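You operate a simulated robot arm through the tools that you are given. There is no shell and no other tool. Be economical: measure what you need, move in short steps, check, and stop when the job is done.

Carry out the task below with a simulated robot arm. There is one attempt and no reset: what you move stays moved.

JOB
Press the plain grey relay's cap home, move it to the green relay tray and load relay H.
Fine: dark blue knob back to UP and carriage out first; relay H goes into the carriage's pocket, unpressed; the carriage stays out. Set down upright: plain grey relay.
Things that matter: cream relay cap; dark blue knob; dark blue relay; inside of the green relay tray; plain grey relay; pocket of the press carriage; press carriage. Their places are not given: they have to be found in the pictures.

It is judged by the outcome, as a careful person would: the job done as asked, and still so three seconds after it is handed in. It fails if anything else is knocked over, pushed out of place, dropped, spilled or broken. A push-on lid holds only when it is set on centred and level and pressed home; a screw cap is set on level and turned clockwise until tight.

ROBOT AND FRAMES
A 7-joint arm with a two-finger parallel gripper, fixed in place. Base frame: the origin is at the foot of the arm, x ahead of it, y to its left, z up. Units: mm, rad, N and s.
With the tool pointing down near the work surface it reaches from about 300 to 700 mm from the base axis. Its first joint turns from -1.152 to 1.152 rad. Payload 1.57 kg.
The tool frame sits at the grasp point between the pads (the TCP): z along the fingers, y along the line on which they close. The tips reach 30 mm beyond it. Largest opening 110 mm; finger width 24, thickness 12; the body of the gripper, 48 by 112 mm, starts 78 mm behind the TCP.
Orientation is that of the tool frame in the base frame, as a unit quaternion [x, y, z, w]. With the fingers straight down and closing along the base's y, the tool's x points along the base's -x, its y along +y and its z along -z.

CONTROLS
- The arm moves only by the tool arm_command. Its arguments are lists of equal length, an entry for each row: "rot": the turn, a rotation vector about the tool's x, y, z in units of 180 degrees (1.0 is 180 degrees), a list of three; "dp": the shift along the tool's x, y, z in units of 150 mm (1.0 is 150 mm), a list of three; "jaw": the opening, from 0 (shut) to 1 (fully open). In form: {"rot": [[ax, ay, az], ...], "dp": [[dx, dy, dz], ...], "jaw": [jaw, ...]}. A call has 1 to 10 rows; each row is the pose to reach, as a shift and turn from the pose commanded when the call began, along the tool's axes at that moment. A call with a number of a shift or a turn outside -1 to 1 is refused whole. Rows are played at 5 a second. More than 50 mm and 0.15 rad between two rows, or a gripper value outside its range, and nothing of the call is played. Where a pose cannot be reached the arm comes as near as it can. A force on the tool above 40 N (or 10 N above the force at the start of the call, whichever is more), or a blocked arm, ends the call early, and 0.2 s more pass. Each finger travels about 108 mm/s and halts on what it meets, pressing with about 24 N; the grip force reading is that of the motor and also rises with nothing between the fingers. The clock runs only during rows and for 0.2 s after the last one: add rows that repeat a pose to give the fingers time. It gives the time, the measured TCP pose, the force on the tool (base axes), the opening and the grip force at its end, in the units of the frame above (readings bear some noise), with the torque about the TCP (base axes, N m) and any sound that the robot's microphone picked up.
- Cameras (640 x 400 px; columns grow to the right, rows downward): "scene" is fixed at [159.5, -385.1, 1409.5]; the picture's right is [0.83, -0.55, 0.00], its down [-0.29, -0.44, -0.85] and it looks along [0.47, 0.71, -0.52] (base axes); focal length 356 px, centre (320, 200). "wrist" rides on the gripper at [70, 16, -141] in the tool frame; the picture's right is [-0.23, 0.97, 0.00], its down [-0.86, -0.20, -0.48] and it looks along [-0.47, -0.11, 0.88] (tool axes); focal length 222 px, centre (320, 200).
- camera(camera): a new picture of that camera. The clock stands still meanwhile.
- pixel_to_xyz(camera, pixels): for up to 12 pixels [column, row] of the newest picture of that camera ("zoom" is the newest enlarged one), the place [x, y, z] in the base frame of the surface seen there, good to about 3 mm. The clock stands still meanwhile.
- zoom(camera, box): a new picture of the part [left, top, right, bottom] of that camera's present view, enlarged. The clock stands still meanwhile.
- job_done(): hands the job in; it is judged then, once.

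Work in short steps. Measure before you move; look again where a grasp or a placing could have gone wrong, and mend it. You have 80 turns and 46 pictures in all, those below and enlarged ones among them. Open the gripper and draw the arm clear of the work before you hand the job in, unless the task says otherwise; then end with one line.

The tools are called as name(argument=value, ...) on one line, values as JSON. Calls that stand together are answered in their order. arm_command: Moves the arm, as the interface text tells. Its arguments: {"type":"object","properties":{"rot":{"type":"array"},"dp":{"type":"array"},"jaw":{"type":"array"}},"required":["rot","dp","jaw"]} The other tools are called the same way: camera (camera) takes a picture; pixel_to_xyz (camera, pixels) gives the place of the surface under pixels of a picture; zoom (camera, box) takes an enlarged picture of a part of a camera's view; job_done () hands the job in.

At the start:

```text
time_s: 0.0
tool_pos: [327.9, -55.4, 1233.9]
orientation: [0.0, 1.0, 0.0, 0.001]
ft_force: [-0.1, -1.0, 0.3]
moment: [-0.01, 0.0, 0.0]
gripper_width: 110.1
grasp_force: 0.1
```

scene: 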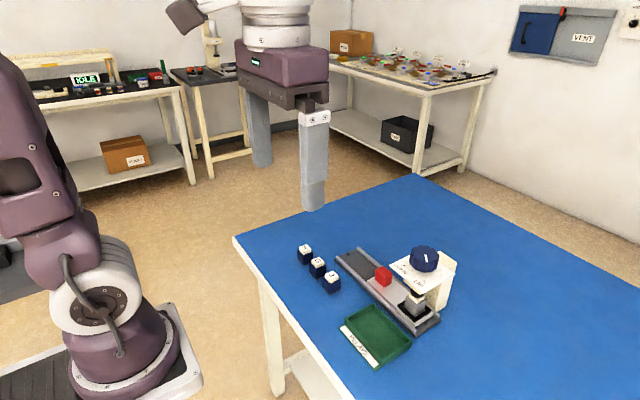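
wrist: 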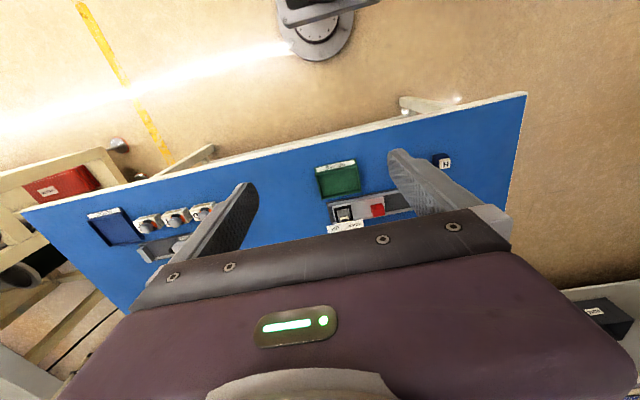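

The scene shows the press with the dark blue knob near (425,258), three relays near (305-332,250-285) and the green tray at (376,335). I zoom in on that area for detail.

zoom(camera="scene", box=[280, 220, 480, 375])

```text
2.58 times, centred on (380, 298) of scene
```

zoom: 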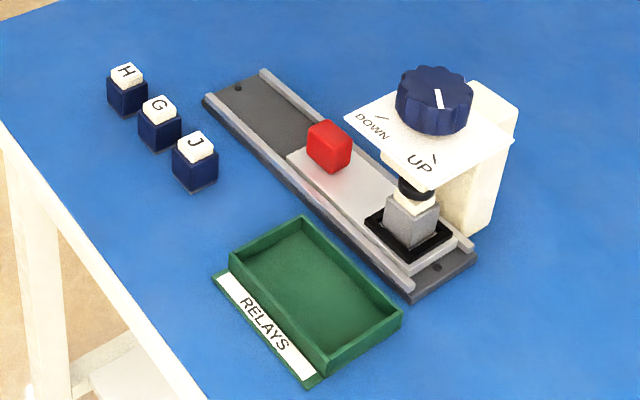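

The knob seems to point at UP, with the grey relay in the carriage pocket under the ram and the red block as the carriage's handle. I measure these points in the zoomed picture.

pixel_to_xyz(camera="zoom", pixels=[[434, 85], [441, 106], [383, 118], [435, 160], [329, 128], [345, 165], [126, 72], [128, 105], [410, 215], [313, 280], [160, 102], [240, 92]])

pixel_to_xyz(camera="zoom", pixels=[[208, 98], [265, 72], [410, 287], [470, 243], [303, 218], [398, 315], [328, 362], [232, 258], [300, 155], [455, 240], [420, 195], [495, 100]])

```text
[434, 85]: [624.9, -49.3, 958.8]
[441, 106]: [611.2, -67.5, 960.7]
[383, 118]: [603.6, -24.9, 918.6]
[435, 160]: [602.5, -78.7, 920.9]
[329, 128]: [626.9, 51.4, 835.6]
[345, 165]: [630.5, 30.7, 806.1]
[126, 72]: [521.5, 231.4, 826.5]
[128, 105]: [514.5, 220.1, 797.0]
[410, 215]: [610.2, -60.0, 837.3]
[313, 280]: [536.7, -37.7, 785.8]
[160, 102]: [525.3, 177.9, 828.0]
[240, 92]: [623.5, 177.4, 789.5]
```

```text
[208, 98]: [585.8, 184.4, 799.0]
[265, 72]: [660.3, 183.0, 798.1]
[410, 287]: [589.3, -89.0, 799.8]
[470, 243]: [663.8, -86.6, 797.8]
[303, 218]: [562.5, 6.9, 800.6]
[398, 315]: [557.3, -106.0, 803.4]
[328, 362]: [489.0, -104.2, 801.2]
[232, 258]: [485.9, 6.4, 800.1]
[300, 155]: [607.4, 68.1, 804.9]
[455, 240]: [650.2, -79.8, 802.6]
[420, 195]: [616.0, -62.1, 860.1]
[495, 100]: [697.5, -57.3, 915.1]
```

The knob axis is near (625,-50) with its top at z≈960. UP to DOWN is about 100° clockwise seen from above. I move towards a spot above the knob to look closer.

arm_command(rot=[[0, 0, 0], [0, 0, 0], [0, 0, 0], [0, 0, 0]], dp=[[-0.25, 0, 0.1], [-0.5, 0, 0.2], [-0.75, 0, 0.3], [-1, 0, 0.4]], jaw=[1, 1, 1, 1])

arm_command(rot=[[0, 0, -0.04], [0, 0, -0.08], [0, 0, -0.12], [0, 0, -0.16], [0, 0, -0.2], [0, 0, -0.24], [0, 0, -0.28]], dp=[[-0.1, 0, 0.05], [-0.2, 0, 0.1], [-0.3, 0, 0.15], [-0.45, 0, 0.2], [-0.6, 0, 0.25], [-0.75, 0, 0.3], [-0.9, 0, 0.35]], jaw=[0.8, 0.8, 0.8, 0.8, 0.8, 0.8, 0.8])

camera(camera="wrist")

zoom(camera="scene", box=[350, 200, 500, 320])

```text
time_s: 1.0
tool_pos: [481.2, -56.4, 1170.8]
orientation: [0.0, 1.0, 0.0, -0.001]
ft_force: [-0.1, -0.4, 0.5]
moment: [0.0, 0.04, -0.03]
gripper_width: 110.0
grasp_force: 0.0
```

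```text
time_s: 2.6
tool_pos: [613.3, -56.2, 1121.9]
orientation: [-0.426, 0.905, 0.0, 0.001]
ft_force: [1.0, -0.4, -0.4]
moment: [0.0, -0.04, -0.01]
gripper_width: 88.1
grasp_force: 0.1
```

```text
42 pictures are left
```

wrist: 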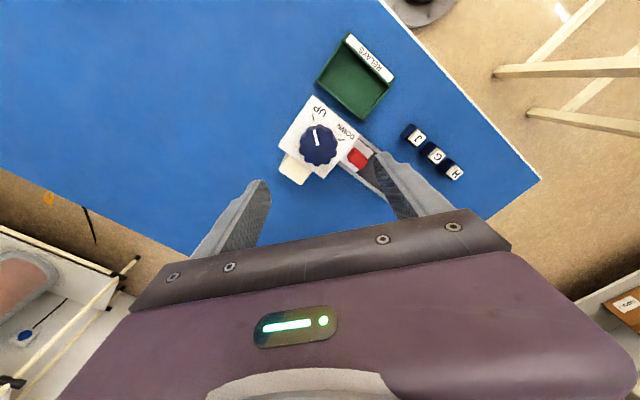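

```text
3.33 times, centred on (425, 260) of scene
```

zoom: 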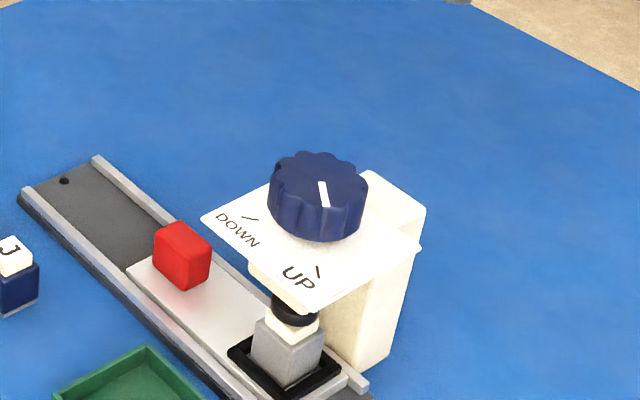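

The knob's white mark lines up with UP. I measure the knob rim, its centre and the post in both pictures.

pixel_to_xyz(camera="zoom", pixels=[[275, 175], [362, 185], [315, 158], [318, 205], [320, 183], [323, 205], [345, 225], [390, 190], [372, 178], [418, 212], [247, 218], [318, 272]])

pixel_to_xyz(camera="wrist", pixels=[[319, 145], [303, 145], [334, 147], [318, 128], [320, 162], [296, 168], [300, 125], [328, 140]])

```text
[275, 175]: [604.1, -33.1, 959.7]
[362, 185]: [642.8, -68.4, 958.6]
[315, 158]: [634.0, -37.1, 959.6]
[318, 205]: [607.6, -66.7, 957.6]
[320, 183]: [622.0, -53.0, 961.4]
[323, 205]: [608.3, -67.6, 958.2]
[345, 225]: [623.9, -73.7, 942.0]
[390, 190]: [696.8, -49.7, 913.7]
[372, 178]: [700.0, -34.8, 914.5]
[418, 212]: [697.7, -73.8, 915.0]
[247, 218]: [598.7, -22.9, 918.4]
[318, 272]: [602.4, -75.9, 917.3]
```

```text
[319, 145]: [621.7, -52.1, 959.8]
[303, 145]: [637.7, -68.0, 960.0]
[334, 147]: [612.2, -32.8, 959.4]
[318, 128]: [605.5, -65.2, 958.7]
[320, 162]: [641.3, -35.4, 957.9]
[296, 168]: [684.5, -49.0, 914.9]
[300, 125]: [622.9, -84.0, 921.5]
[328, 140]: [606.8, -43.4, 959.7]
```

Knob centre is (624,-50.5). I descend with the fingers straddling it in two steps, ending with tips about 10 mm above the plate.

arm_command(rot=[[0, 0, 0], [0, 0, 0], [0, 0, 0]], dp=[[-0.075, -0.033, 0.2], [-0.075, -0.033, 0.5], [-0.075, -0.033, 0.8]], jaw=[0.8, 0.8, 0.8])

arm_command(rot=[[0, 0, 0], [0, 0, 0], [0, 0, 0]], dp=[[0, 0, 0.1], [0, 0, 0.2], [0, 0, 0.273]], jaw=[0.8, 0.8, 0.8])

zoom(camera="scene", box=[350, 180, 500, 300])

```text
time_s: 3.4
tool_pos: [624.3, -49.9, 1004.4]
orientation: [-0.425, 0.905, 0.0, 0.0]
ft_force: [0.1, 0.6, -0.8]
moment: [-0.02, -0.01, 0.0]
gripper_width: 87.7
grasp_force: 0.0
```

```text
time_s: 4.2
tool_pos: [626.1, -49.6, 959.0]
orientation: [-0.426, 0.905, 0.0, 0.0]
ft_force: [0.1, 0.0, -0.3]
moment: [0.0, 0.01, -0.03]
gripper_width: 87.9
grasp_force: 0.0
```

```text
3.33 times, centred on (425, 240) of scene
```

zoom: 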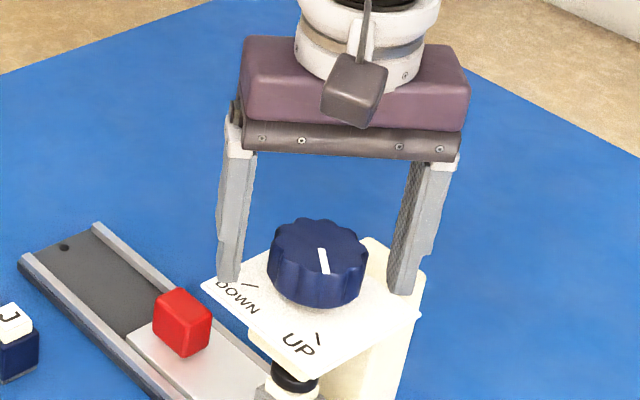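

The fingers straddle the knob clear of the plate. I close them and give them time.

arm_command(rot=[[0, 0, 0], [0, 0, 0], [0, 0, 0], [0, 0, 0]], dp=[[0, 0, 0], [0, 0, 0], [0, 0, 0], [0, 0, 0]], jaw=[0.6, 0.45, 0.4, 0.4])

```text
time_s: 5.2
tool_pos: [625.5, -49.9, 960.4]
orientation: [-0.426, 0.905, -0.001, 0.0]
ft_force: [8.6, -6.7, -8.7]
moment: [0.03, -0.73, -0.01]
gripper_width: 55.4
grasp_force: 45.3
```

Gripped at 55 mm. I turn clockwise about 65° first and watch the force.

arm_command(rot=[[0, 0, 0.04], [0, 0, 0.08], [0, 0, 0.12], [0, 0, 0.16], [0, 0, 0.2], [0, 0, 0.24], [0, 0, 0.28], [0, 0, 0.32], [0, 0, 0.36]], dp=[[0, 0, 0], [0, 0, 0], [0, 0, 0], [0, 0, 0], [0, 0, 0], [0, 0, 0], [0, 0, 0], [0, 0, 0], [0, 0, 0]], jaw=[0.4, 0.4, 0.4, 0.4, 0.4, 0.4, 0.4, 0.4, 0.4])

zoom(camera="scene", box=[350, 200, 500, 320])

```text
time_s: 7.2
tool_pos: [625.0, -50.1, 960.9]
orientation: [0.126, 0.992, -0.002, 0.001]
ft_force: [20.0, -28.9, -15.2]
moment: [-0.17, -0.53, 0.23]
gripper_width: 55.7
grasp_force: 45.3
```

```text
3.33 times, centred on (425, 260) of scene
```

zoom: 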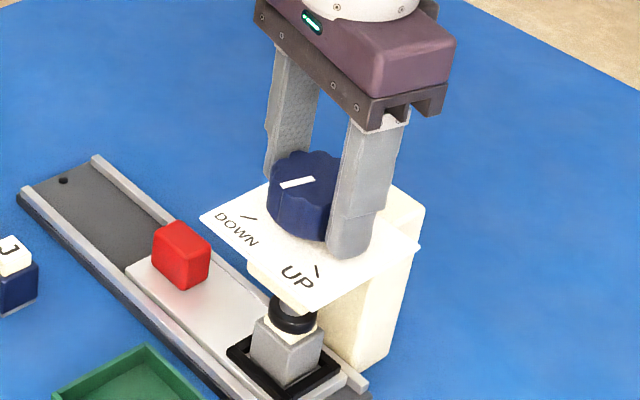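

The knob has turned about two thirds of the way, with a side force of 35 N. I shift 2 mm in the direction of the force to relieve it.

arm_command(rot=[[0, 0, 0], [0, 0, 0]], dp=[[-0.005, -0.005, 0], [-0.01, -0.009, 0]], jaw=[0.4, 0.4])

```text
time_s: 7.8
tool_pos: [625.9, -50.3, 961.0]
orientation: [0.125, 0.992, 0.0, -0.001]
ft_force: [8.3, -17.4, -10.5]
moment: [-0.8, -1.01, 0.12]
gripper_width: 55.8
grasp_force: 44.7
```

The force dropped, so I shift a bit more the same way and turn another 30°.

arm_command(rot=[[0, 0, 0], [0, 0, 0.04], [0, 0, 0.08], [0, 0, 0.12], [0, 0, 0.16], [0, 0, 0.16]], dp=[[-0.004, -0.013, 0.006], [-0.004, -0.013, 0.006], [-0.004, -0.013, 0.006], [-0.004, -0.013, 0.006], [-0.004, -0.013, 0.006], [-0.004, -0.013, 0.006]], jaw=[0.4, 0.4, 0.4, 0.4, 0.4, 0.4])

zoom(camera="scene", box=[350, 200, 500, 320])

```text
time_s: 9.2
tool_pos: [626.5, -51.6, 959.8]
orientation: [0.368, 0.93, 0.001, 0.0]
ft_force: [-6.9, 19.3, 25.3]
moment: [0.21, 0.29, 0.13]
gripper_width: 55.8
grasp_force: 44.9
```

```text
3.33 times, centred on (425, 260) of scene
```

zoom: 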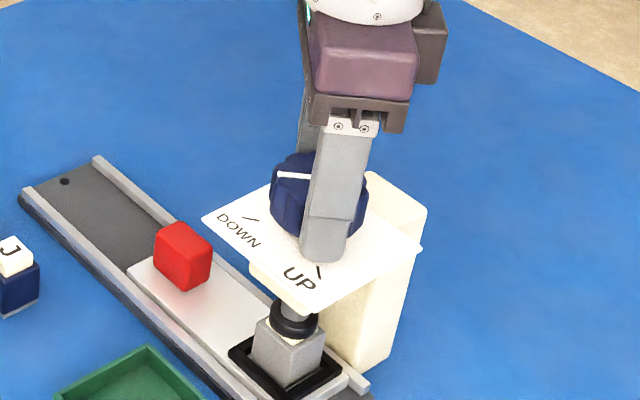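

Turned about 94° with no clear stop yet. I relieve the force slightly and turn on in small steps until a stop shows.

arm_command(rot=[[0, 0, 0], [0, 0, 0.02], [0, 0, 0.04], [0, 0, 0.06], [0, 0, 0.06]], dp=[[0.006, 0.003, -0.005], [0.006, 0.003, -0.005], [0.006, 0.003, -0.005], [0.006, 0.003, -0.005], [0.006, 0.003, -0.005]], jaw=[0.4, 0.4, 0.4, 0.4, 0.4])

zoom(camera="scene", box=[380, 230, 460, 330])

```text
time_s: 10.4
tool_pos: [625.1, -51.1, 959.5]
orientation: [0.454, 0.891, 0.0, 0.0]
ft_force: [0.0, 21.5, -4.2]
moment: [-0.56, -0.74, 0.13]
gripper_width: 55.7
grasp_force: 44.8
```

```text
4.00 times, centred on (420, 280) of scene
```

zoom: 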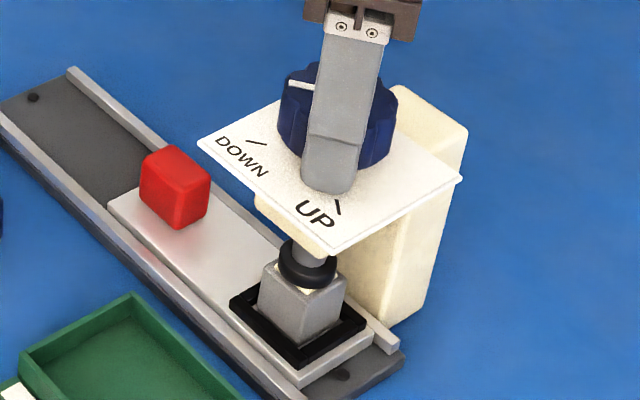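

The ram is visibly lower, and the cap is nearly all inside the grey body. I measure the mark's direction against the DOWN tick.

pixel_to_xyz(camera="zoom", pixels=[[290, 82], [312, 86], [247, 145], [265, 140], [332, 200], [340, 213], [300, 268], [295, 285]])

zoom(camera="scene", box=[410, 275, 440, 305])

```text
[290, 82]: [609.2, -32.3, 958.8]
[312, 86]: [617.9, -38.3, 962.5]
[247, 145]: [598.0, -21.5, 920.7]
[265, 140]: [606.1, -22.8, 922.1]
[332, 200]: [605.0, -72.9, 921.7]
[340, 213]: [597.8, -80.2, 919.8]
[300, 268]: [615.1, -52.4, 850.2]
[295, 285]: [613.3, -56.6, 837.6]
```

```text
13.33 times, centred on (425, 290) of scene
```

zoom: 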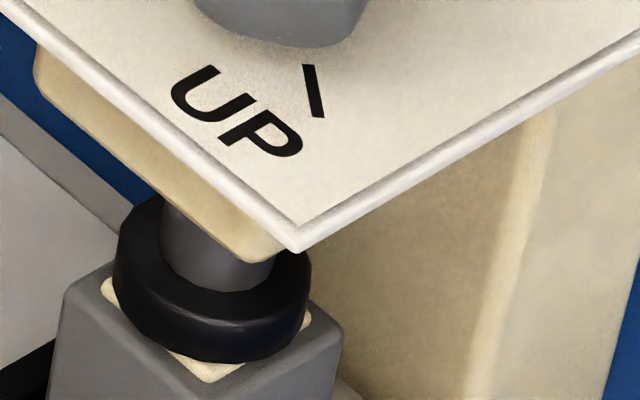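

The mark is about at DOWN (129° vs tick ~130°), and a thin edge of the cap still shows. I turn gently a bit further to find the stop.

arm_command(rot=[[0, 0, 0], [0, 0, 0.015], [0, 0, 0.03], [0, 0, 0.045], [0, 0, 0.045]], dp=[[0.006, 0.004, 0.0], [0.006, 0.004, 0.0], [0.006, 0.004, 0.0], [0.006, 0.004, 0], [0.006, 0.004, 0]], jaw=[0.4, 0.4, 0.4, 0.4, 0.4])

zoom(camera="scene", box=[380, 230, 460, 330])

```text
time_s: 11.6
tool_pos: [625.4, -50.6, 960.6]
orientation: [0.516, 0.856, -0.002, 0.001]
ft_force: [0.6, -0.7, -13.9]
moment: [-0.39, -0.28, 0.54]
gripper_width: 55.5
grasp_force: 45.3
```

```text
4.00 times, centred on (420, 280) of scene
```

zoom: 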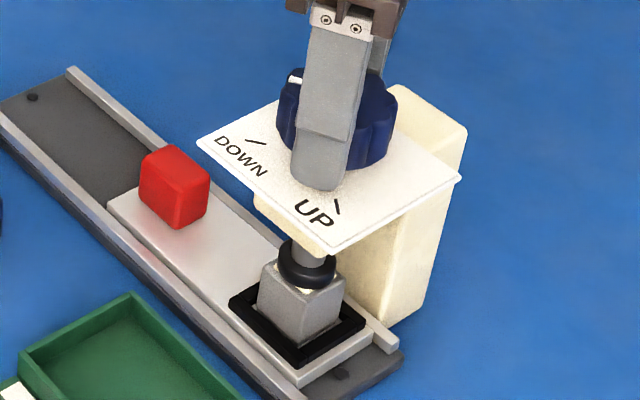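

The turning torque rose to 0.54 N m, which suggests the stop or the press load. One more small turn will tell.

arm_command(rot=[[0, 0, 0.015], [0, 0, 0.03], [0, 0, 0.03]], dp=[[0, 0, 0.003], [0, 0, 0.003], [0, 0, 0.003]], jaw=[0.4, 0.4, 0.4])

zoom(camera="scene", box=[410, 275, 440, 305])

```text
time_s: 12.4
tool_pos: [626.1, -50.7, 959.6]
orientation: [0.557, 0.831, 0.0, 0.0]
ft_force: [-2.8, -4.8, 5.9]
moment: [-0.34, 0.26, 0.36]
gripper_width: 55.3
grasp_force: 44.8
```

```text
13.33 times, centred on (425, 290) of scene
```

zoom: 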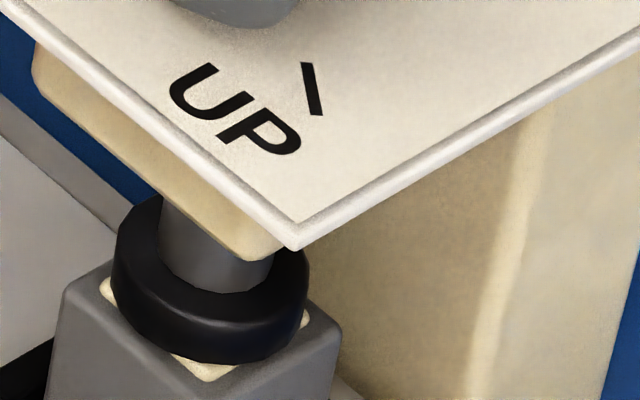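

The ram is no lower, so the knob is at its DOWN stop with the cap pressed flush. I turn back counterclockwise towards UP.

arm_command(rot=[[0, 0, -0.04], [0, 0, -0.08], [0, 0, -0.12], [0, 0, -0.16], [0, 0, -0.2], [0, 0, -0.24], [0, 0, -0.28]], dp=[[0, 0, 0], [0, 0, 0], [0, 0, 0], [0, 0, 0], [0, 0, 0], [0, 0, 0], [0, 0, 0]], jaw=[0.4, 0.4, 0.4, 0.4, 0.4, 0.4, 0.4])

```text
time_s: 14.0
tool_pos: [625.5, -50.9, 958.4]
orientation: [0.148, 0.989, 0.0, 0.0]
ft_force: [-5.5, -8.0, 18.4]
moment: [-0.46, -0.55, -0.08]
gripper_width: 54.7
grasp_force: 45.1
```

Forces are modest after 50°, so I continue another 45° counterclockwise.

arm_command(rot=[[0, 0, -0.04], [0, 0, -0.08], [0, 0, -0.12], [0, 0, -0.16], [0, 0, -0.2], [0, 0, -0.24], [0, 0, -0.26]], dp=[[0, 0, -0.003], [0, 0, -0.004], [0, 0, -0.004], [0, 0, -0.004], [0, 0, -0.004], [0, 0, -0.004], [0, 0, -0.004]], jaw=[0.4, 0.4, 0.4, 0.4, 0.4, 0.4, 0.4])

zoom(camera="scene", box=[380, 230, 460, 330])

```text
time_s: 15.6
tool_pos: [625.5, -50.6, 959.7]
orientation: [-0.257, 0.967, 0.001, 0.0]
ft_force: [15.6, -1.2, -18.8]
moment: [-0.12, -0.84, -0.05]
gripper_width: 54.8
grasp_force: 45.1
```

```text
4.00 times, centred on (420, 280) of scene
```

zoom: 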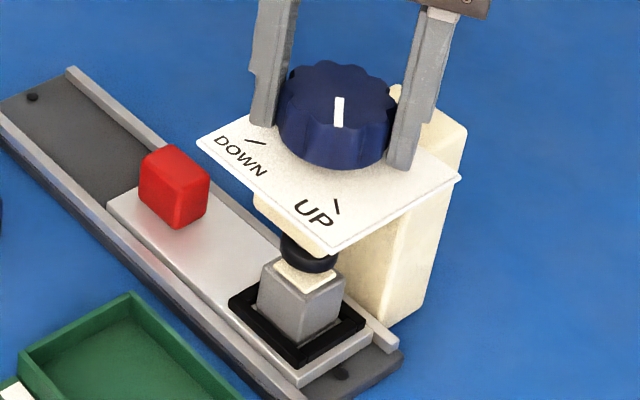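

The ram is rising and the mark is some 10-15° short of UP. I turn on until it lines up.

arm_command(rot=[[0, 0, -0.03], [0, 0, -0.06], [0, 0, -0.08], [0, 0, -0.1], [0, 0, -0.1]], dp=[[-0.003, -0.003, 0.004], [-0.005, -0.003, 0.004], [-0.005, -0.003, 0.004], [-0.005, -0.003, 0.004], [-0.005, -0.003, 0.004]], jaw=[0.4, 0.4, 0.4, 0.4, 0.4])

zoom(camera="scene", box=[380, 230, 460, 330])

```text
time_s: 16.8
tool_pos: [626.1, -49.1, 958.7]
orientation: [-0.405, 0.914, 0.001, -0.001]
ft_force: [-10.4, 18.4, 8.1]
moment: [0.43, 0.4, -0.72]
gripper_width: 55.8
grasp_force: 44.8
```

```text
4.00 times, centred on (420, 280) of scene
```

zoom: 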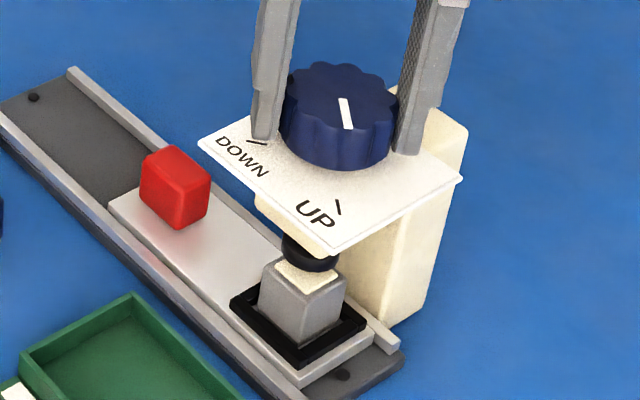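

Torque is at -0.72, so it may be at the UP stop. I check the mark's direction by coordinates.

pixel_to_xyz(camera="zoom", pixels=[[341, 99], [348, 127], [344, 112], [333, 200], [340, 213], [283, 100], [395, 95], [340, 64], [340, 133]])

arm_command(rot=[[0, 0, -0.02], [0, 0, -0.04], [0, 0, -0.05], [0, 0, -0.05]], dp=[[0, 0.006, 0], [0, 0.006, 0], [0, 0.006, 0], [0, 0.006, 0]], jaw=[0.4, 0.4, 0.4, 0.4])

zoom(camera="scene", box=[380, 230, 460, 330])

```text
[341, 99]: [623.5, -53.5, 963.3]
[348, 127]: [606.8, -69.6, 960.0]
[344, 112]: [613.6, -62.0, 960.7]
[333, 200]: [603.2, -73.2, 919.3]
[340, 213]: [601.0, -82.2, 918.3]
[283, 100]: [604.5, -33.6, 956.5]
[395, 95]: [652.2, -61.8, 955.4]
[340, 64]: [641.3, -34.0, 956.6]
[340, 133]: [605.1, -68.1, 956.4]
```

```text
time_s: 17.8
tool_pos: [626.8, -49.6, 958.2]
orientation: [-0.476, 0.88, 0.0, -0.001]
ft_force: [-12.8, 14.6, -1.6]
moment: [-0.2, 0.39, -0.26]
gripper_width: 55.1
grasp_force: 45.3
```

```text
4.00 times, centred on (420, 280) of scene
```

zoom: 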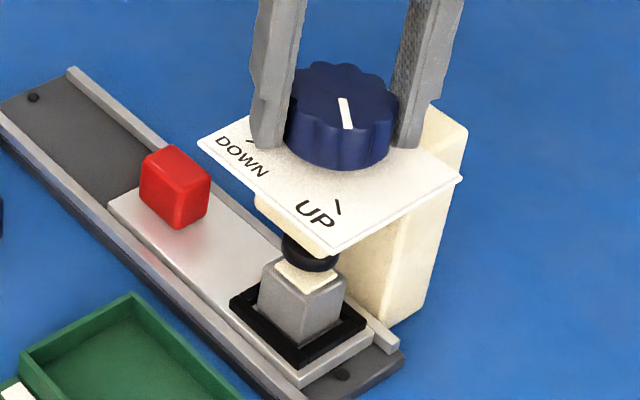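

The mark stayed put while the fingers slipped, so the knob is at its UP stop and the ram is raised. I open and lift off.

arm_command(rot=[[0, 0, 0], [0, 0, 0], [0, 0, 0], [0, 0, 0], [0, 0, 0]], dp=[[0, 0, 0], [0, 0, 0], [0, 0, -0.2], [0, 0, -0.5], [0, 0, -0.8]], jaw=[0.65, 0.8, 0.8, 0.8, 0.8])

zoom(camera="scene", box=[350, 220, 470, 340])

```text
time_s: 19.0
tool_pos: [623.5, -46.6, 1079.9]
orientation: [-0.475, 0.88, 0.0, -0.001]
ft_force: [0.5, 1.2, 0.2]
moment: [-0.02, -0.01, -0.01]
gripper_width: 87.9
grasp_force: 0.1
```

```text
3.33 times, centred on (410, 280) of scene
```

zoom: 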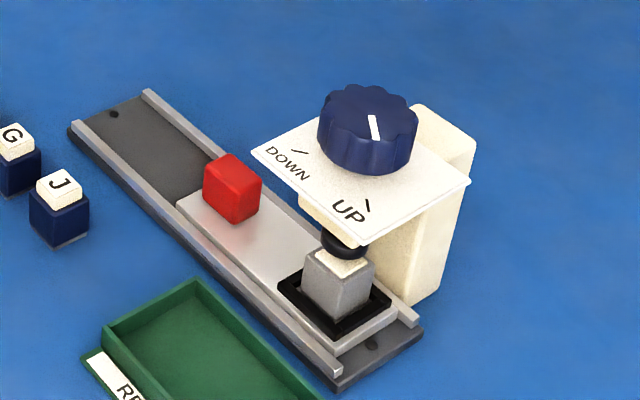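

The knob points to UP. I measure the red handle's faces and the plate's near edge.

pixel_to_xyz(camera="zoom", pixels=[[228, 160], [207, 165], [236, 185], [258, 180], [219, 198], [248, 205], [256, 150], [180, 205], [130, 125], [335, 255], [340, 290], [370, 285]])

```text
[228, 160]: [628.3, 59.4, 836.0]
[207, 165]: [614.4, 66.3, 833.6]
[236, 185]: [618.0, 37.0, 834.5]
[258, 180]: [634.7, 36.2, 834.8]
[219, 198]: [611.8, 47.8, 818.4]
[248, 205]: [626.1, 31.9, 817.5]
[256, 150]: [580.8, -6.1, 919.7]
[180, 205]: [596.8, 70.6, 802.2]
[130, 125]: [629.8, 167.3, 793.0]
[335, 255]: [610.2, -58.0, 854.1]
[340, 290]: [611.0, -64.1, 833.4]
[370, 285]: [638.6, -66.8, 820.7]
```

Handle: centre (624.5, 50), top z 836. I move above it with the fingers turned to close along x, then look at the pose before descending.

arm_command(rot=[[0, 0, -0.04], [0, 0, -0.08], [0, 0, -0.12], [0, 0, -0.16], [0, 0, -0.185], [0, 0, -0.185]], dp=[[-0.12, 0.08, 0], [-0.26, 0.17, 0], [-0.4, 0.26, 0], [-0.541, 0.348, 0.1], [-0.541, 0.348, 0.35], [-0.541, 0.348, 0.6]], jaw=[0.6, 0.6, 0.6, 0.6, 0.6, 0.6])

```text
time_s: 20.4
tool_pos: [628.9, 45.7, 989.9]
orientation: [0.707, -0.707, -0.001, 0.0]
ft_force: [-0.6, -0.3, 0.4]
moment: [-0.02, 0.0, 0.02]
gripper_width: 66.0
grasp_force: 0.1
```

I correct by 4 mm in x and y and descend to z≈842 with the fingers either side of the handle.

arm_command(rot=[[0, 0, 0], [0, 0, 0], [0, 0, 0], [0, 0, 0], [0, 0, 0]], dp=[[-0.028, 0.027, 0.25], [-0.028, 0.027, 0.5], [-0.028, 0.027, 0.7], [-0.028, 0.027, 0.85], [-0.028, 0.027, 0.98]], jaw=[0.6, 0.6, 0.6, 0.6, 0.6])

arm_command(rot=[[0, 0, 0], [0, 0, 0], [0, 0, 0]], dp=[[0, 0, 0], [0, 0, 0], [0, 0, 0]], jaw=[0.3, 0.2, 0.15])

zoom(camera="scene", box=[330, 210, 450, 330])

```text
time_s: 21.6
tool_pos: [622.8, 53.4, 841.6]
orientation: [0.707, -0.707, 0.0, -0.001]
ft_force: [-0.4, -0.4, 0.2]
moment: [0.02, -0.04, -0.03]
gripper_width: 66.3
grasp_force: 0.1
```

```text
time_s: 22.4
tool_pos: [622.8, 52.6, 843.1]
orientation: [-0.707, 0.707, -0.001, 0.002]
ft_force: [13.8, -0.1, -1.1]
moment: [0.2, -0.06, 0.02]
gripper_width: 29.2
grasp_force: 6.6
```

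```text
3.33 times, centred on (390, 270) of scene
```

zoom: 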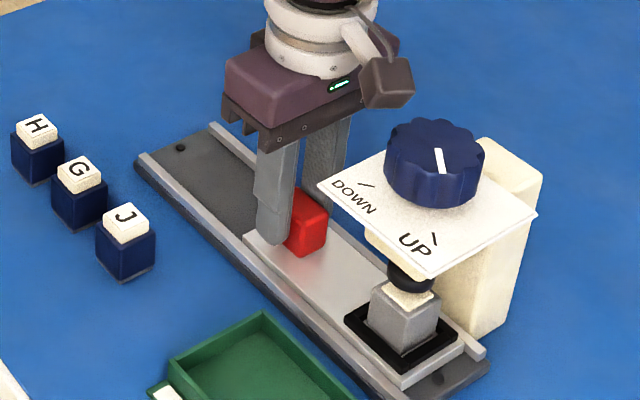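

The handle is in the grip with a 14 N side force. I shift 2 mm to +x, tighten, and pull the carriage 30 mm along +y.

arm_command(rot=[[0, 0, 0], [0, 0, 0], [0, 0, 0], [0, 0, 0], [0, 0, 0]], dp=[[0, -0.013, 0], [0, -0.013, 0], [-0.06, -0.013, 0], [-0.13, -0.013, 0], [-0.2, -0.013, 0]], jaw=[0.1, 0.1, 0.1, 0.1, 0.1])

zoom(camera="scene", box=[330, 210, 450, 330])

```text
time_s: 23.6
tool_pos: [624.1, 80.1, 843.8]
orientation: [-0.707, 0.707, 0.001, -0.001]
ft_force: [6.0, -0.3, 8.1]
moment: [-0.57, 0.06, 0.2]
gripper_width: 25.9
grasp_force: 37.2
```

```text
3.33 times, centred on (390, 270) of scene
```

zoom: 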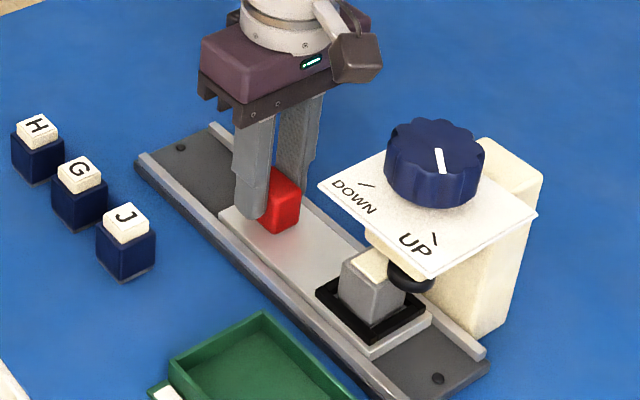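

The carriage slides freely. I pull it on towards its out stop.

arm_command(rot=[[0, 0, 0], [0, 0, 0], [0, 0, 0], [0, 0, 0], [0, 0, 0], [0, 0, 0], [0, 0, 0]], dp=[[-0.08, 0, 0], [-0.16, 0, 0], [-0.24, 0, 0], [-0.32, 0, 0], [-0.4, 0, 0], [-0.46, 0, 0], [-0.52, 0, 0]], jaw=[0.1, 0.1, 0.1, 0.1, 0.1, 0.1, 0.1])

zoom(camera="scene", box=[330, 210, 450, 330])

```text
time_s: 25.2
tool_pos: [625.6, 155.4, 841.7]
orientation: [-0.706, 0.708, -0.001, -0.005]
ft_force: [-4.5, -25.3, 7.3]
moment: [-0.46, -0.53, 0.49]
gripper_width: 25.3
grasp_force: 37.1
```

```text
3.33 times, centred on (390, 270) of scene
```

zoom: 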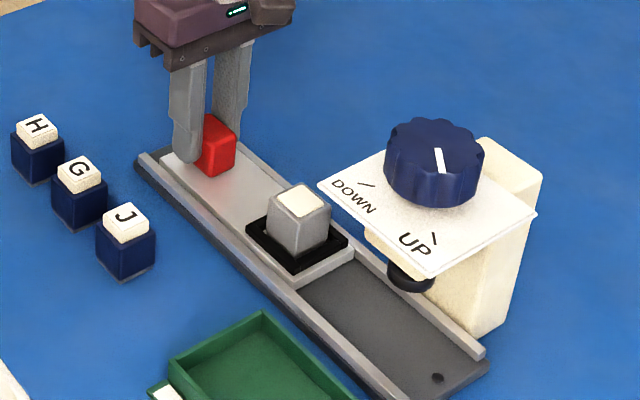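

The 25 N force shows the out stop is reached, and the grey relay's cap is flush. I open and lift, then measure.

arm_command(rot=[[0, 0, 0], [0, 0, 0], [0, 0, 0], [0, 0, 0], [0, 0, 0], [0, 0, 0]], dp=[[0.004, 0, 0], [0.004, 0, 0], [0.004, 0, 0], [0.004, 0, -0.3], [0.004, 0, -0.6], [0.004, 0, -0.9]], jaw=[0.4, 0.6, 0.6, 0.6, 0.6, 0.6])

zoom(camera="scene", box=[290, 220, 410, 340])

camera(camera="wrist")

```text
time_s: 26.6
tool_pos: [621.3, 157.5, 978.6]
orientation: [-0.706, 0.708, 0.001, 0.0]
ft_force: [-0.3, 0.1, 0.8]
moment: [-0.01, -0.02, -0.02]
gripper_width: 66.1
grasp_force: 0.1
```

```text
3.33 times, centred on (350, 280) of scene
```

zoom: 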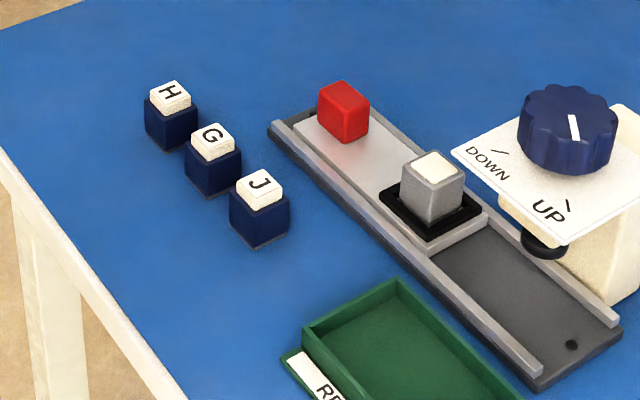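

```text
25 pictures are left
```

wrist: 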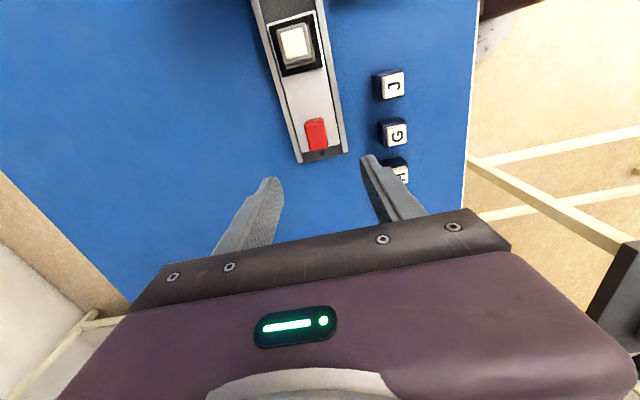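

I measure the grey relay's corners, the pocket frame and relay H.

pixel_to_xyz(camera="zoom", pixels=[[404, 164], [434, 153], [463, 174], [432, 186], [434, 168], [418, 200], [449, 200], [382, 193], [477, 212], [428, 238], [470, 205], [385, 205]])

pixel_to_xyz(camera="zoom", pixels=[[152, 93], [173, 83], [188, 99], [167, 110], [147, 103], [172, 123], [196, 110], [160, 130], [185, 130], [172, 149], [196, 135], [147, 128]])

zoom(camera="scene", box=[290, 235, 350, 300])

```text
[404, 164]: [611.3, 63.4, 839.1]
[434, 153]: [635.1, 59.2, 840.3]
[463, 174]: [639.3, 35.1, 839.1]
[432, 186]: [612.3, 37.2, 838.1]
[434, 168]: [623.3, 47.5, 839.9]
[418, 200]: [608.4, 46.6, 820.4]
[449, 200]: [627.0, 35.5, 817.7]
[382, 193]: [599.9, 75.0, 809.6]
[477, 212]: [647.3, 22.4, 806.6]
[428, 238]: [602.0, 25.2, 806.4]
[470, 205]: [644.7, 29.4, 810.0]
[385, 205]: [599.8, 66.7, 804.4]
```

```text
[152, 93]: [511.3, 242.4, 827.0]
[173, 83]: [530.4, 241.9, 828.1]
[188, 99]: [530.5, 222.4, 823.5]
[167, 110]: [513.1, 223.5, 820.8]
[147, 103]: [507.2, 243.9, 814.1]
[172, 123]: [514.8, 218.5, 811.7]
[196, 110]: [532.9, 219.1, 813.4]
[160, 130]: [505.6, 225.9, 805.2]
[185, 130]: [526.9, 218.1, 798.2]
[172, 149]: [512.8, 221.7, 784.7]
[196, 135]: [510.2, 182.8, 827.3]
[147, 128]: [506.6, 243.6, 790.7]
```

```text
6.15 times, centred on (320, 268) of scene
```

zoom: 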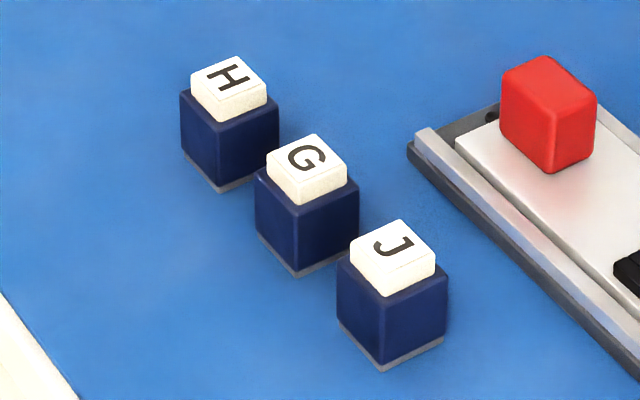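

The grey relay is centred at (624.5, 48.5) with its top at z 840, and the pocket frame top is about 808. I move above it, still closing along x.

arm_command(rot=[[0, 0, 0], [0, 0, 0], [0, 0, 0], [0, 0, 0], [0, 0, 0], [0, 0, 0]], dp=[[0.24, -0.021, 0], [0.48, -0.021, 0], [0.727, -0.021, 0], [0.727, -0.021, 0.2], [0.727, -0.021, 0.4], [0.727, -0.021, 0.4]], jaw=[0.6, 0.6, 0.6, 0.6, 0.6, 0.6])

```text
time_s: 28.0
tool_pos: [628.1, 51.7, 917.4]
orientation: [0.708, -0.707, 0.0, 0.0]
ft_force: [0.3, -0.6, 1.1]
moment: [0.01, -0.01, -0.03]
gripper_width: 66.1
grasp_force: 0.2
```

I correct slightly, descend to z≈844 and close on the grey body.

arm_command(rot=[[0, 0, 0], [0, 0, 0], [0, 0, 0], [0, 0, 0]], dp=[[0.013, 0.013, 0.2], [0.013, 0.013, 0.35], [0.013, 0.013, 0.483], [0.013, 0.013, 0.483]], jaw=[0.5, 0.5, 0.5, 0.5])

zoom(camera="scene", box=[350, 220, 430, 300])

```text
time_s: 29.0
tool_pos: [623.5, 46.7, 843.9]
orientation: [0.707, -0.707, 0.0, 0.0]
ft_force: [0.1, -0.3, 0.1]
moment: [-0.02, 0.01, 0.0]
gripper_width: 54.8
grasp_force: 0.1
```

```text
5.00 times, centred on (390, 260) of scene
```

zoom: 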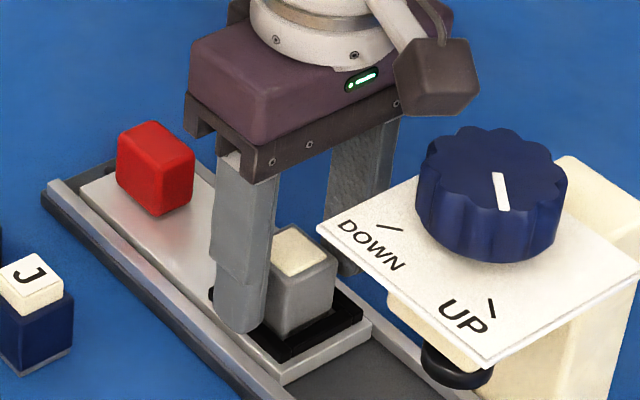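

The fingers straddle the grey relay just above the frame. I close and watch for side force.

arm_command(rot=[[0, 0, 0], [0, 0, 0], [0, 0, 0], [0, 0, 0]], dp=[[0, 0, 0], [0, 0, 0], [0, 0, 0], [0, 0, 0]], jaw=[0.35, 0.25, 0.22, 0.2])

```text
time_s: 30.0
tool_pos: [623.1, 44.9, 845.7]
orientation: [0.707, -0.707, 0.0, 0.0]
ft_force: [-0.2, -0.1, 0.2]
moment: [-0.03, -0.01, 0.01]
gripper_width: 31.2
grasp_force: 24.3
```

Held at 31 mm with no side force. I tighten and lift straight up slowly.

arm_command(rot=[[0, 0, 0], [0, 0, 0], [0, 0, 0], [0, 0, 0], [0, 0, 0], [0, 0, 0]], dp=[[0, 0, 0], [0, 0, -0.04], [0, 0, -0.1], [0, 0, -0.2], [0, 0, -0.35], [0, 0, -0.5]], jaw=[0.15, 0.15, 0.15, 0.15, 0.15, 0.15])

zoom(camera="scene", box=[330, 210, 430, 310])

```text
time_s: 31.4
tool_pos: [623.8, 46.6, 921.0]
orientation: [-0.707, 0.707, 0.0, -0.001]
ft_force: [0.6, 0.6, -1.1]
moment: [-0.03, -0.02, -0.01]
gripper_width: 31.1
grasp_force: 23.6
```

```text
4.00 times, centred on (380, 260) of scene
```

zoom: 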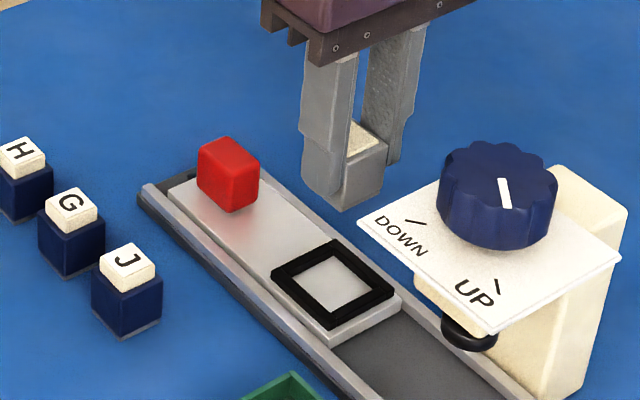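

The relay is held upright and the pocket is empty. I measure the relay's lowest edge, the pocket opening and its floor, and the tray.

pixel_to_xyz(camera="zoom", pixels=[[345, 207], [360, 198], [347, 180], [334, 284], [300, 279], [336, 256], [369, 289], [333, 309], [335, 248], [383, 290], [280, 278], [332, 320]])

zoom(camera="scene", box=[335, 295, 415, 375])

```text
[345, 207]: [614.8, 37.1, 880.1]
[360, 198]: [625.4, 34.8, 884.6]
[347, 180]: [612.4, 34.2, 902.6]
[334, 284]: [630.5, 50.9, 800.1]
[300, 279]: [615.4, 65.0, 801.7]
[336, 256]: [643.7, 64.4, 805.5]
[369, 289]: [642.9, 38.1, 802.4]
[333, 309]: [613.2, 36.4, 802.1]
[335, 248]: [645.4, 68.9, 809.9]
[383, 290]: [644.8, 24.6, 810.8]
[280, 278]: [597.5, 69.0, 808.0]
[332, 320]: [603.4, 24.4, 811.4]
```

```text
5.00 times, centred on (375, 335) of scene
```

zoom: 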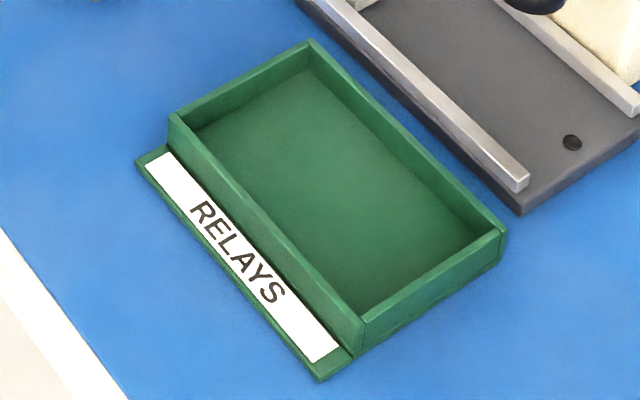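

The pocket floor is about z 801 and the relay's base is about 41 mm below the TCP. I measure the tray while moving the relay to x≈523, turning part way.

pixel_to_xyz(camera="zoom", pixels=[[320, 190], [250, 150], [400, 240], [310, 90], [205, 130], [470, 240], [370, 300], [312, 44], [172, 118], [500, 232], [362, 320], [330, 350]])

arm_command(rot=[[0, 0, 0.04], [0, 0, 0.08], [0, 0, 0.12], [0, 0, 0.16], [0, 0, 0.2], [0, 0, 0.24]], dp=[[0, 0.11, -0.1], [0, 0.22, -0.1], [0, 0.34, -0.1], [0, 0.45, -0.1], [0, 0.56, -0.1], [0, 0.673, -0.1]], jaw=[0.15, 0.15, 0.15, 0.15, 0.15, 0.15])

```text
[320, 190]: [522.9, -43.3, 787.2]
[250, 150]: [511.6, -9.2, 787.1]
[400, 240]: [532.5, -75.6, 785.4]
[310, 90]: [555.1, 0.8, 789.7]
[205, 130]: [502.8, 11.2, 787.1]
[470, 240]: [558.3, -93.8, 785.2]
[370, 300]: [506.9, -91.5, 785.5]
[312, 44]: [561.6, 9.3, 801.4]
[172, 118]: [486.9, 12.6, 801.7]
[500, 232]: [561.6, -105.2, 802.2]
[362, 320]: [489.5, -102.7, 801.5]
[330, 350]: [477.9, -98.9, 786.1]
```

```text
time_s: 32.8
tool_pos: [522.1, 49.7, 935.6]
orientation: [-0.396, 0.918, 0.0, 0.0]
ft_force: [0.2, -0.3, -0.7]
moment: [-0.01, -0.02, -0.01]
gripper_width: 31.1
grasp_force: 24.1
```

Tray floor z is 786 with centre (525,-46). I move over it, finish the turn and lower to about 35 mm above.

arm_command(rot=[[0, 0, 0.04], [0, 0, 0.08], [0, 0, 0.12], [0, 0, 0.16], [0, 0, 0.2], [0, 0, 0.24], [0, 0, 0.26], [0, 0, 0.26], [0, 0, 0.26]], dp=[[0.07, -0.07, 0], [0.15, -0.15, 0], [0.22, -0.22, 0], [0.3, -0.3, 0], [0.37, -0.37, 0], [0.451, -0.448, 0], [0.451, -0.448, 0.2], [0.451, -0.448, 0.4], [0.451, -0.448, 0.5]], jaw=[0.15, 0.15, 0.15, 0.15, 0.15, 0.15, 0.15, 0.15, 0.15])

zoom(camera="scene", box=[325, 265, 425, 375])

```text
time_s: 34.8
tool_pos: [525.0, -48.4, 859.5]
orientation: [0.0, 1.0, 0.0, -0.001]
ft_force: [0.0, -0.1, -1.0]
moment: [0.01, 0.0, 0.01]
gripper_width: 31.0
grasp_force: 24.1
```

```text
3.64 times, centred on (375, 320) of scene
```

zoom: 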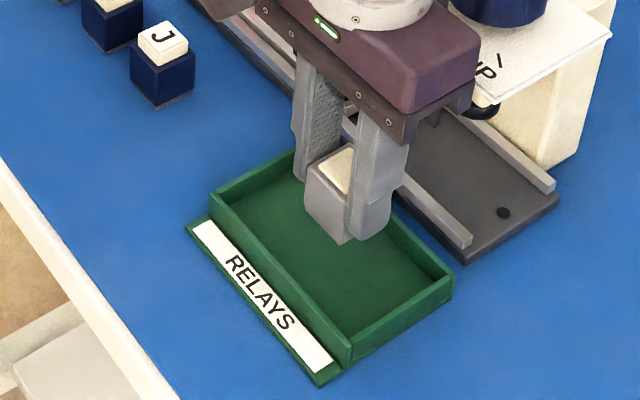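

The relay is inside the tray outline. I lower it 30 mm with small final steps and watch for contact.

arm_command(rot=[[0, 0, 0], [0, 0, 0], [0, 0, 0], [0, 0, 0], [0, 0, 0]], dp=[[0, 0, 0.1], [0, 0, 0.15], [0, 0, 0.175], [0, 0, 0.187], [0, 0, 0.193]], jaw=[0.15, 0.15, 0.15, 0.15, 0.15])

```text
time_s: 36.0
tool_pos: [527.8, -46.9, 830.2]
orientation: [0.0, 1.0, 0.0, 0.0]
ft_force: [-0.6, -1.0, -0.7]
moment: [0.01, 0.02, -0.01]
gripper_width: 31.0
grasp_force: 24.1
```

No contact yet at z 830. I go down in 1 mm steps.

arm_command(rot=[[0, 0, 0], [0, 0, 0], [0, 0, 0]], dp=[[0, 0, 0.007], [0, 0, 0.013], [0, 0, 0.013]], jaw=[0.15, 0.15, 0.15])

```text
time_s: 36.8
tool_pos: [527.9, -47.7, 829.6]
orientation: [-0.001, 1.0, 0.0, -0.001]
ft_force: [-1.3, -0.3, 2.6]
moment: [-0.03, 0.02, -0.02]
gripper_width: 31.0
grasp_force: 23.9
```

The vertical force has started to rise. One more half millimetre, to be sure it is seated.

arm_command(rot=[[0, 0, 0], [0, 0, 0]], dp=[[0, 0, 0.004], [0, 0, 0.004]], jaw=[0.15, 0.15])

```text
time_s: 37.4
tool_pos: [526.2, -47.9, 828.8]
orientation: [0.0, 1.0, 0.0, 0.001]
ft_force: [-1.0, 1.7, 15.1]
moment: [0.07, 0.04, -0.01]
gripper_width: 30.9
grasp_force: 23.7
```

It is firmly on the tray floor at 15 N. I open a little and lift straight up.

arm_command(rot=[[0, 0, 0], [0, 0, 0], [0, 0, 0], [0, 0, 0], [0, 0, 0], [0, 0, 0], [0, 0, 0]], dp=[[0, 0, -0.005], [0, 0, -0.005], [0, 0, -0.005], [0, 0, -0.1], [0, 0, -0.3], [0, 0, -0.6], [0, 0, -0.8]], jaw=[0.32, 0.42, 0.45, 0.45, 0.45, 0.45, 0.45])

zoom(camera="scene", box=[295, 230, 425, 375])

```text
time_s: 39.0
tool_pos: [526.5, -47.6, 952.4]
orientation: [0.0, 1.0, 0.0, 0.0]
ft_force: [-0.4, 0.2, -0.7]
moment: [0.02, 0.01, -0.01]
gripper_width: 49.6
grasp_force: 0.1
```

```text
2.76 times, centred on (360, 302) of scene
```

zoom: 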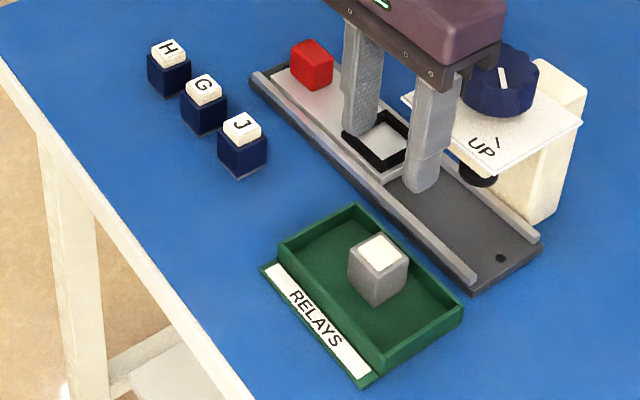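

The grey relay stands upright in the tray. I move towards relay H, turning the fingers to close along x.

arm_command(rot=[[0, 0, -0.04], [0, 0, -0.08], [0, 0, -0.12], [0, 0, -0.16], [0, 0, -0.2], [0, 0, -0.24]], dp=[[0, 0.15, 0], [0, 0.3, 0], [0, 0.45, 0], [0, 0.6, 0], [0, 0.77, 0], [0.04, 0.93, 0]], jaw=[0.5, 0.5, 0.5, 0.5, 0.5, 0.5])

```text
time_s: 40.4
tool_pos: [521.7, 92.6, 950.9]
orientation: [-0.368, 0.93, 0.0, 0.0]
ft_force: [0.0, 0.4, 0.7]
moment: [-0.05, 0.02, 0.01]
gripper_width: 55.0
grasp_force: 0.1
```

Halfway there. I finish the move to above H at (520.5, 231) and take a wrist picture.

arm_command(rot=[[0, 0, -0.04], [0, 0, -0.08], [0, 0, -0.12], [0, 0, -0.16], [0, 0, -0.2], [0, 0, -0.24], [0, 0, -0.26], [0, 0, -0.26]], dp=[[-0.1, 0.11, 0], [-0.2, 0.22, 0], [-0.3, 0.33, 0], [-0.4, 0.44, 0], [-0.5, 0.55, 0], [-0.625, 0.676, 0], [-0.625, 0.676, 0], [-0.625, 0.676, 0]], jaw=[0.5, 0.5, 0.5, 0.5, 0.5, 0.5, 0.5, 0.5])

zoom(camera="scene", box=[270, 210, 350, 300])

camera(camera="wrist")

```text
time_s: 42.2
tool_pos: [520.5, 228.5, 946.6]
orientation: [-0.707, 0.707, 0.0, 0.0]
ft_force: [0.3, 0.3, 0.0]
moment: [-0.01, 0.0, 0.02]
gripper_width: 54.9
grasp_force: 0.0
```

```text
4.44 times, centred on (310, 255) of scene
```

zoom: 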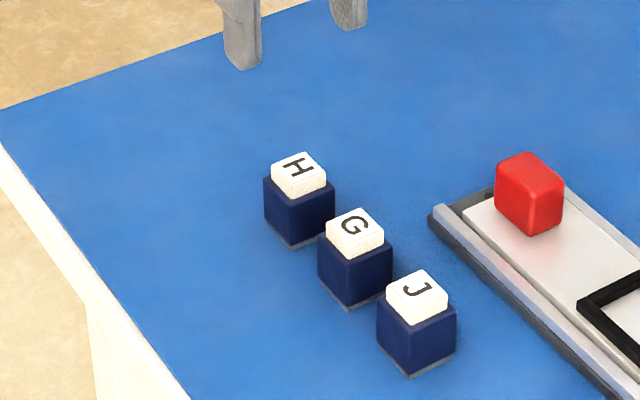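

```text
17 pictures are left
```

wrist: 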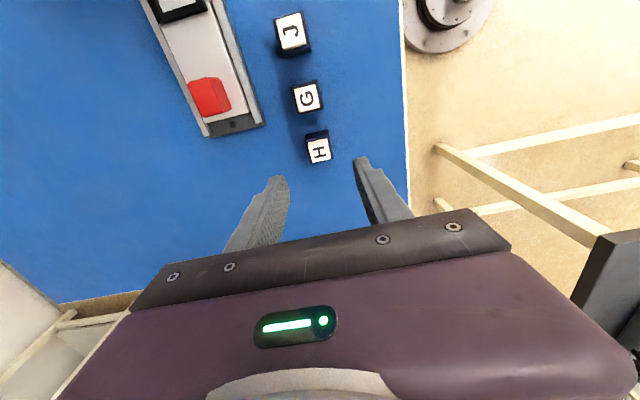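

I measure the cap and body corners of H for centre and yaw, in both views.

pixel_to_xyz(camera="zoom", pixels=[[273, 164], [305, 154], [325, 177], [294, 190], [265, 181], [332, 188], [294, 205], [299, 170], [268, 212], [294, 240], [330, 220], [310, 215]])

pixel_to_xyz(camera="wrist", pixels=[[307, 142], [328, 138], [332, 159], [312, 164], [319, 150]])

```text
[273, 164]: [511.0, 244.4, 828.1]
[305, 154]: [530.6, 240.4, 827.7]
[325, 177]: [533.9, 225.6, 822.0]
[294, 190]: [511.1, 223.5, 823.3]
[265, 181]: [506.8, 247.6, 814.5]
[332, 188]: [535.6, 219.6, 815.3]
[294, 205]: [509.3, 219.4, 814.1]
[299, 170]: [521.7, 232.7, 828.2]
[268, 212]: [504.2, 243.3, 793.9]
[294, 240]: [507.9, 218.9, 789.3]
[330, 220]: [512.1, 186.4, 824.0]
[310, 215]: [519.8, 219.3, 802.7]
```

```text
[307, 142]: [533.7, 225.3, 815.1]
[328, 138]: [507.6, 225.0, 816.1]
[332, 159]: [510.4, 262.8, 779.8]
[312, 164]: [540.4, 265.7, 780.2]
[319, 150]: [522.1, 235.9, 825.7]
```

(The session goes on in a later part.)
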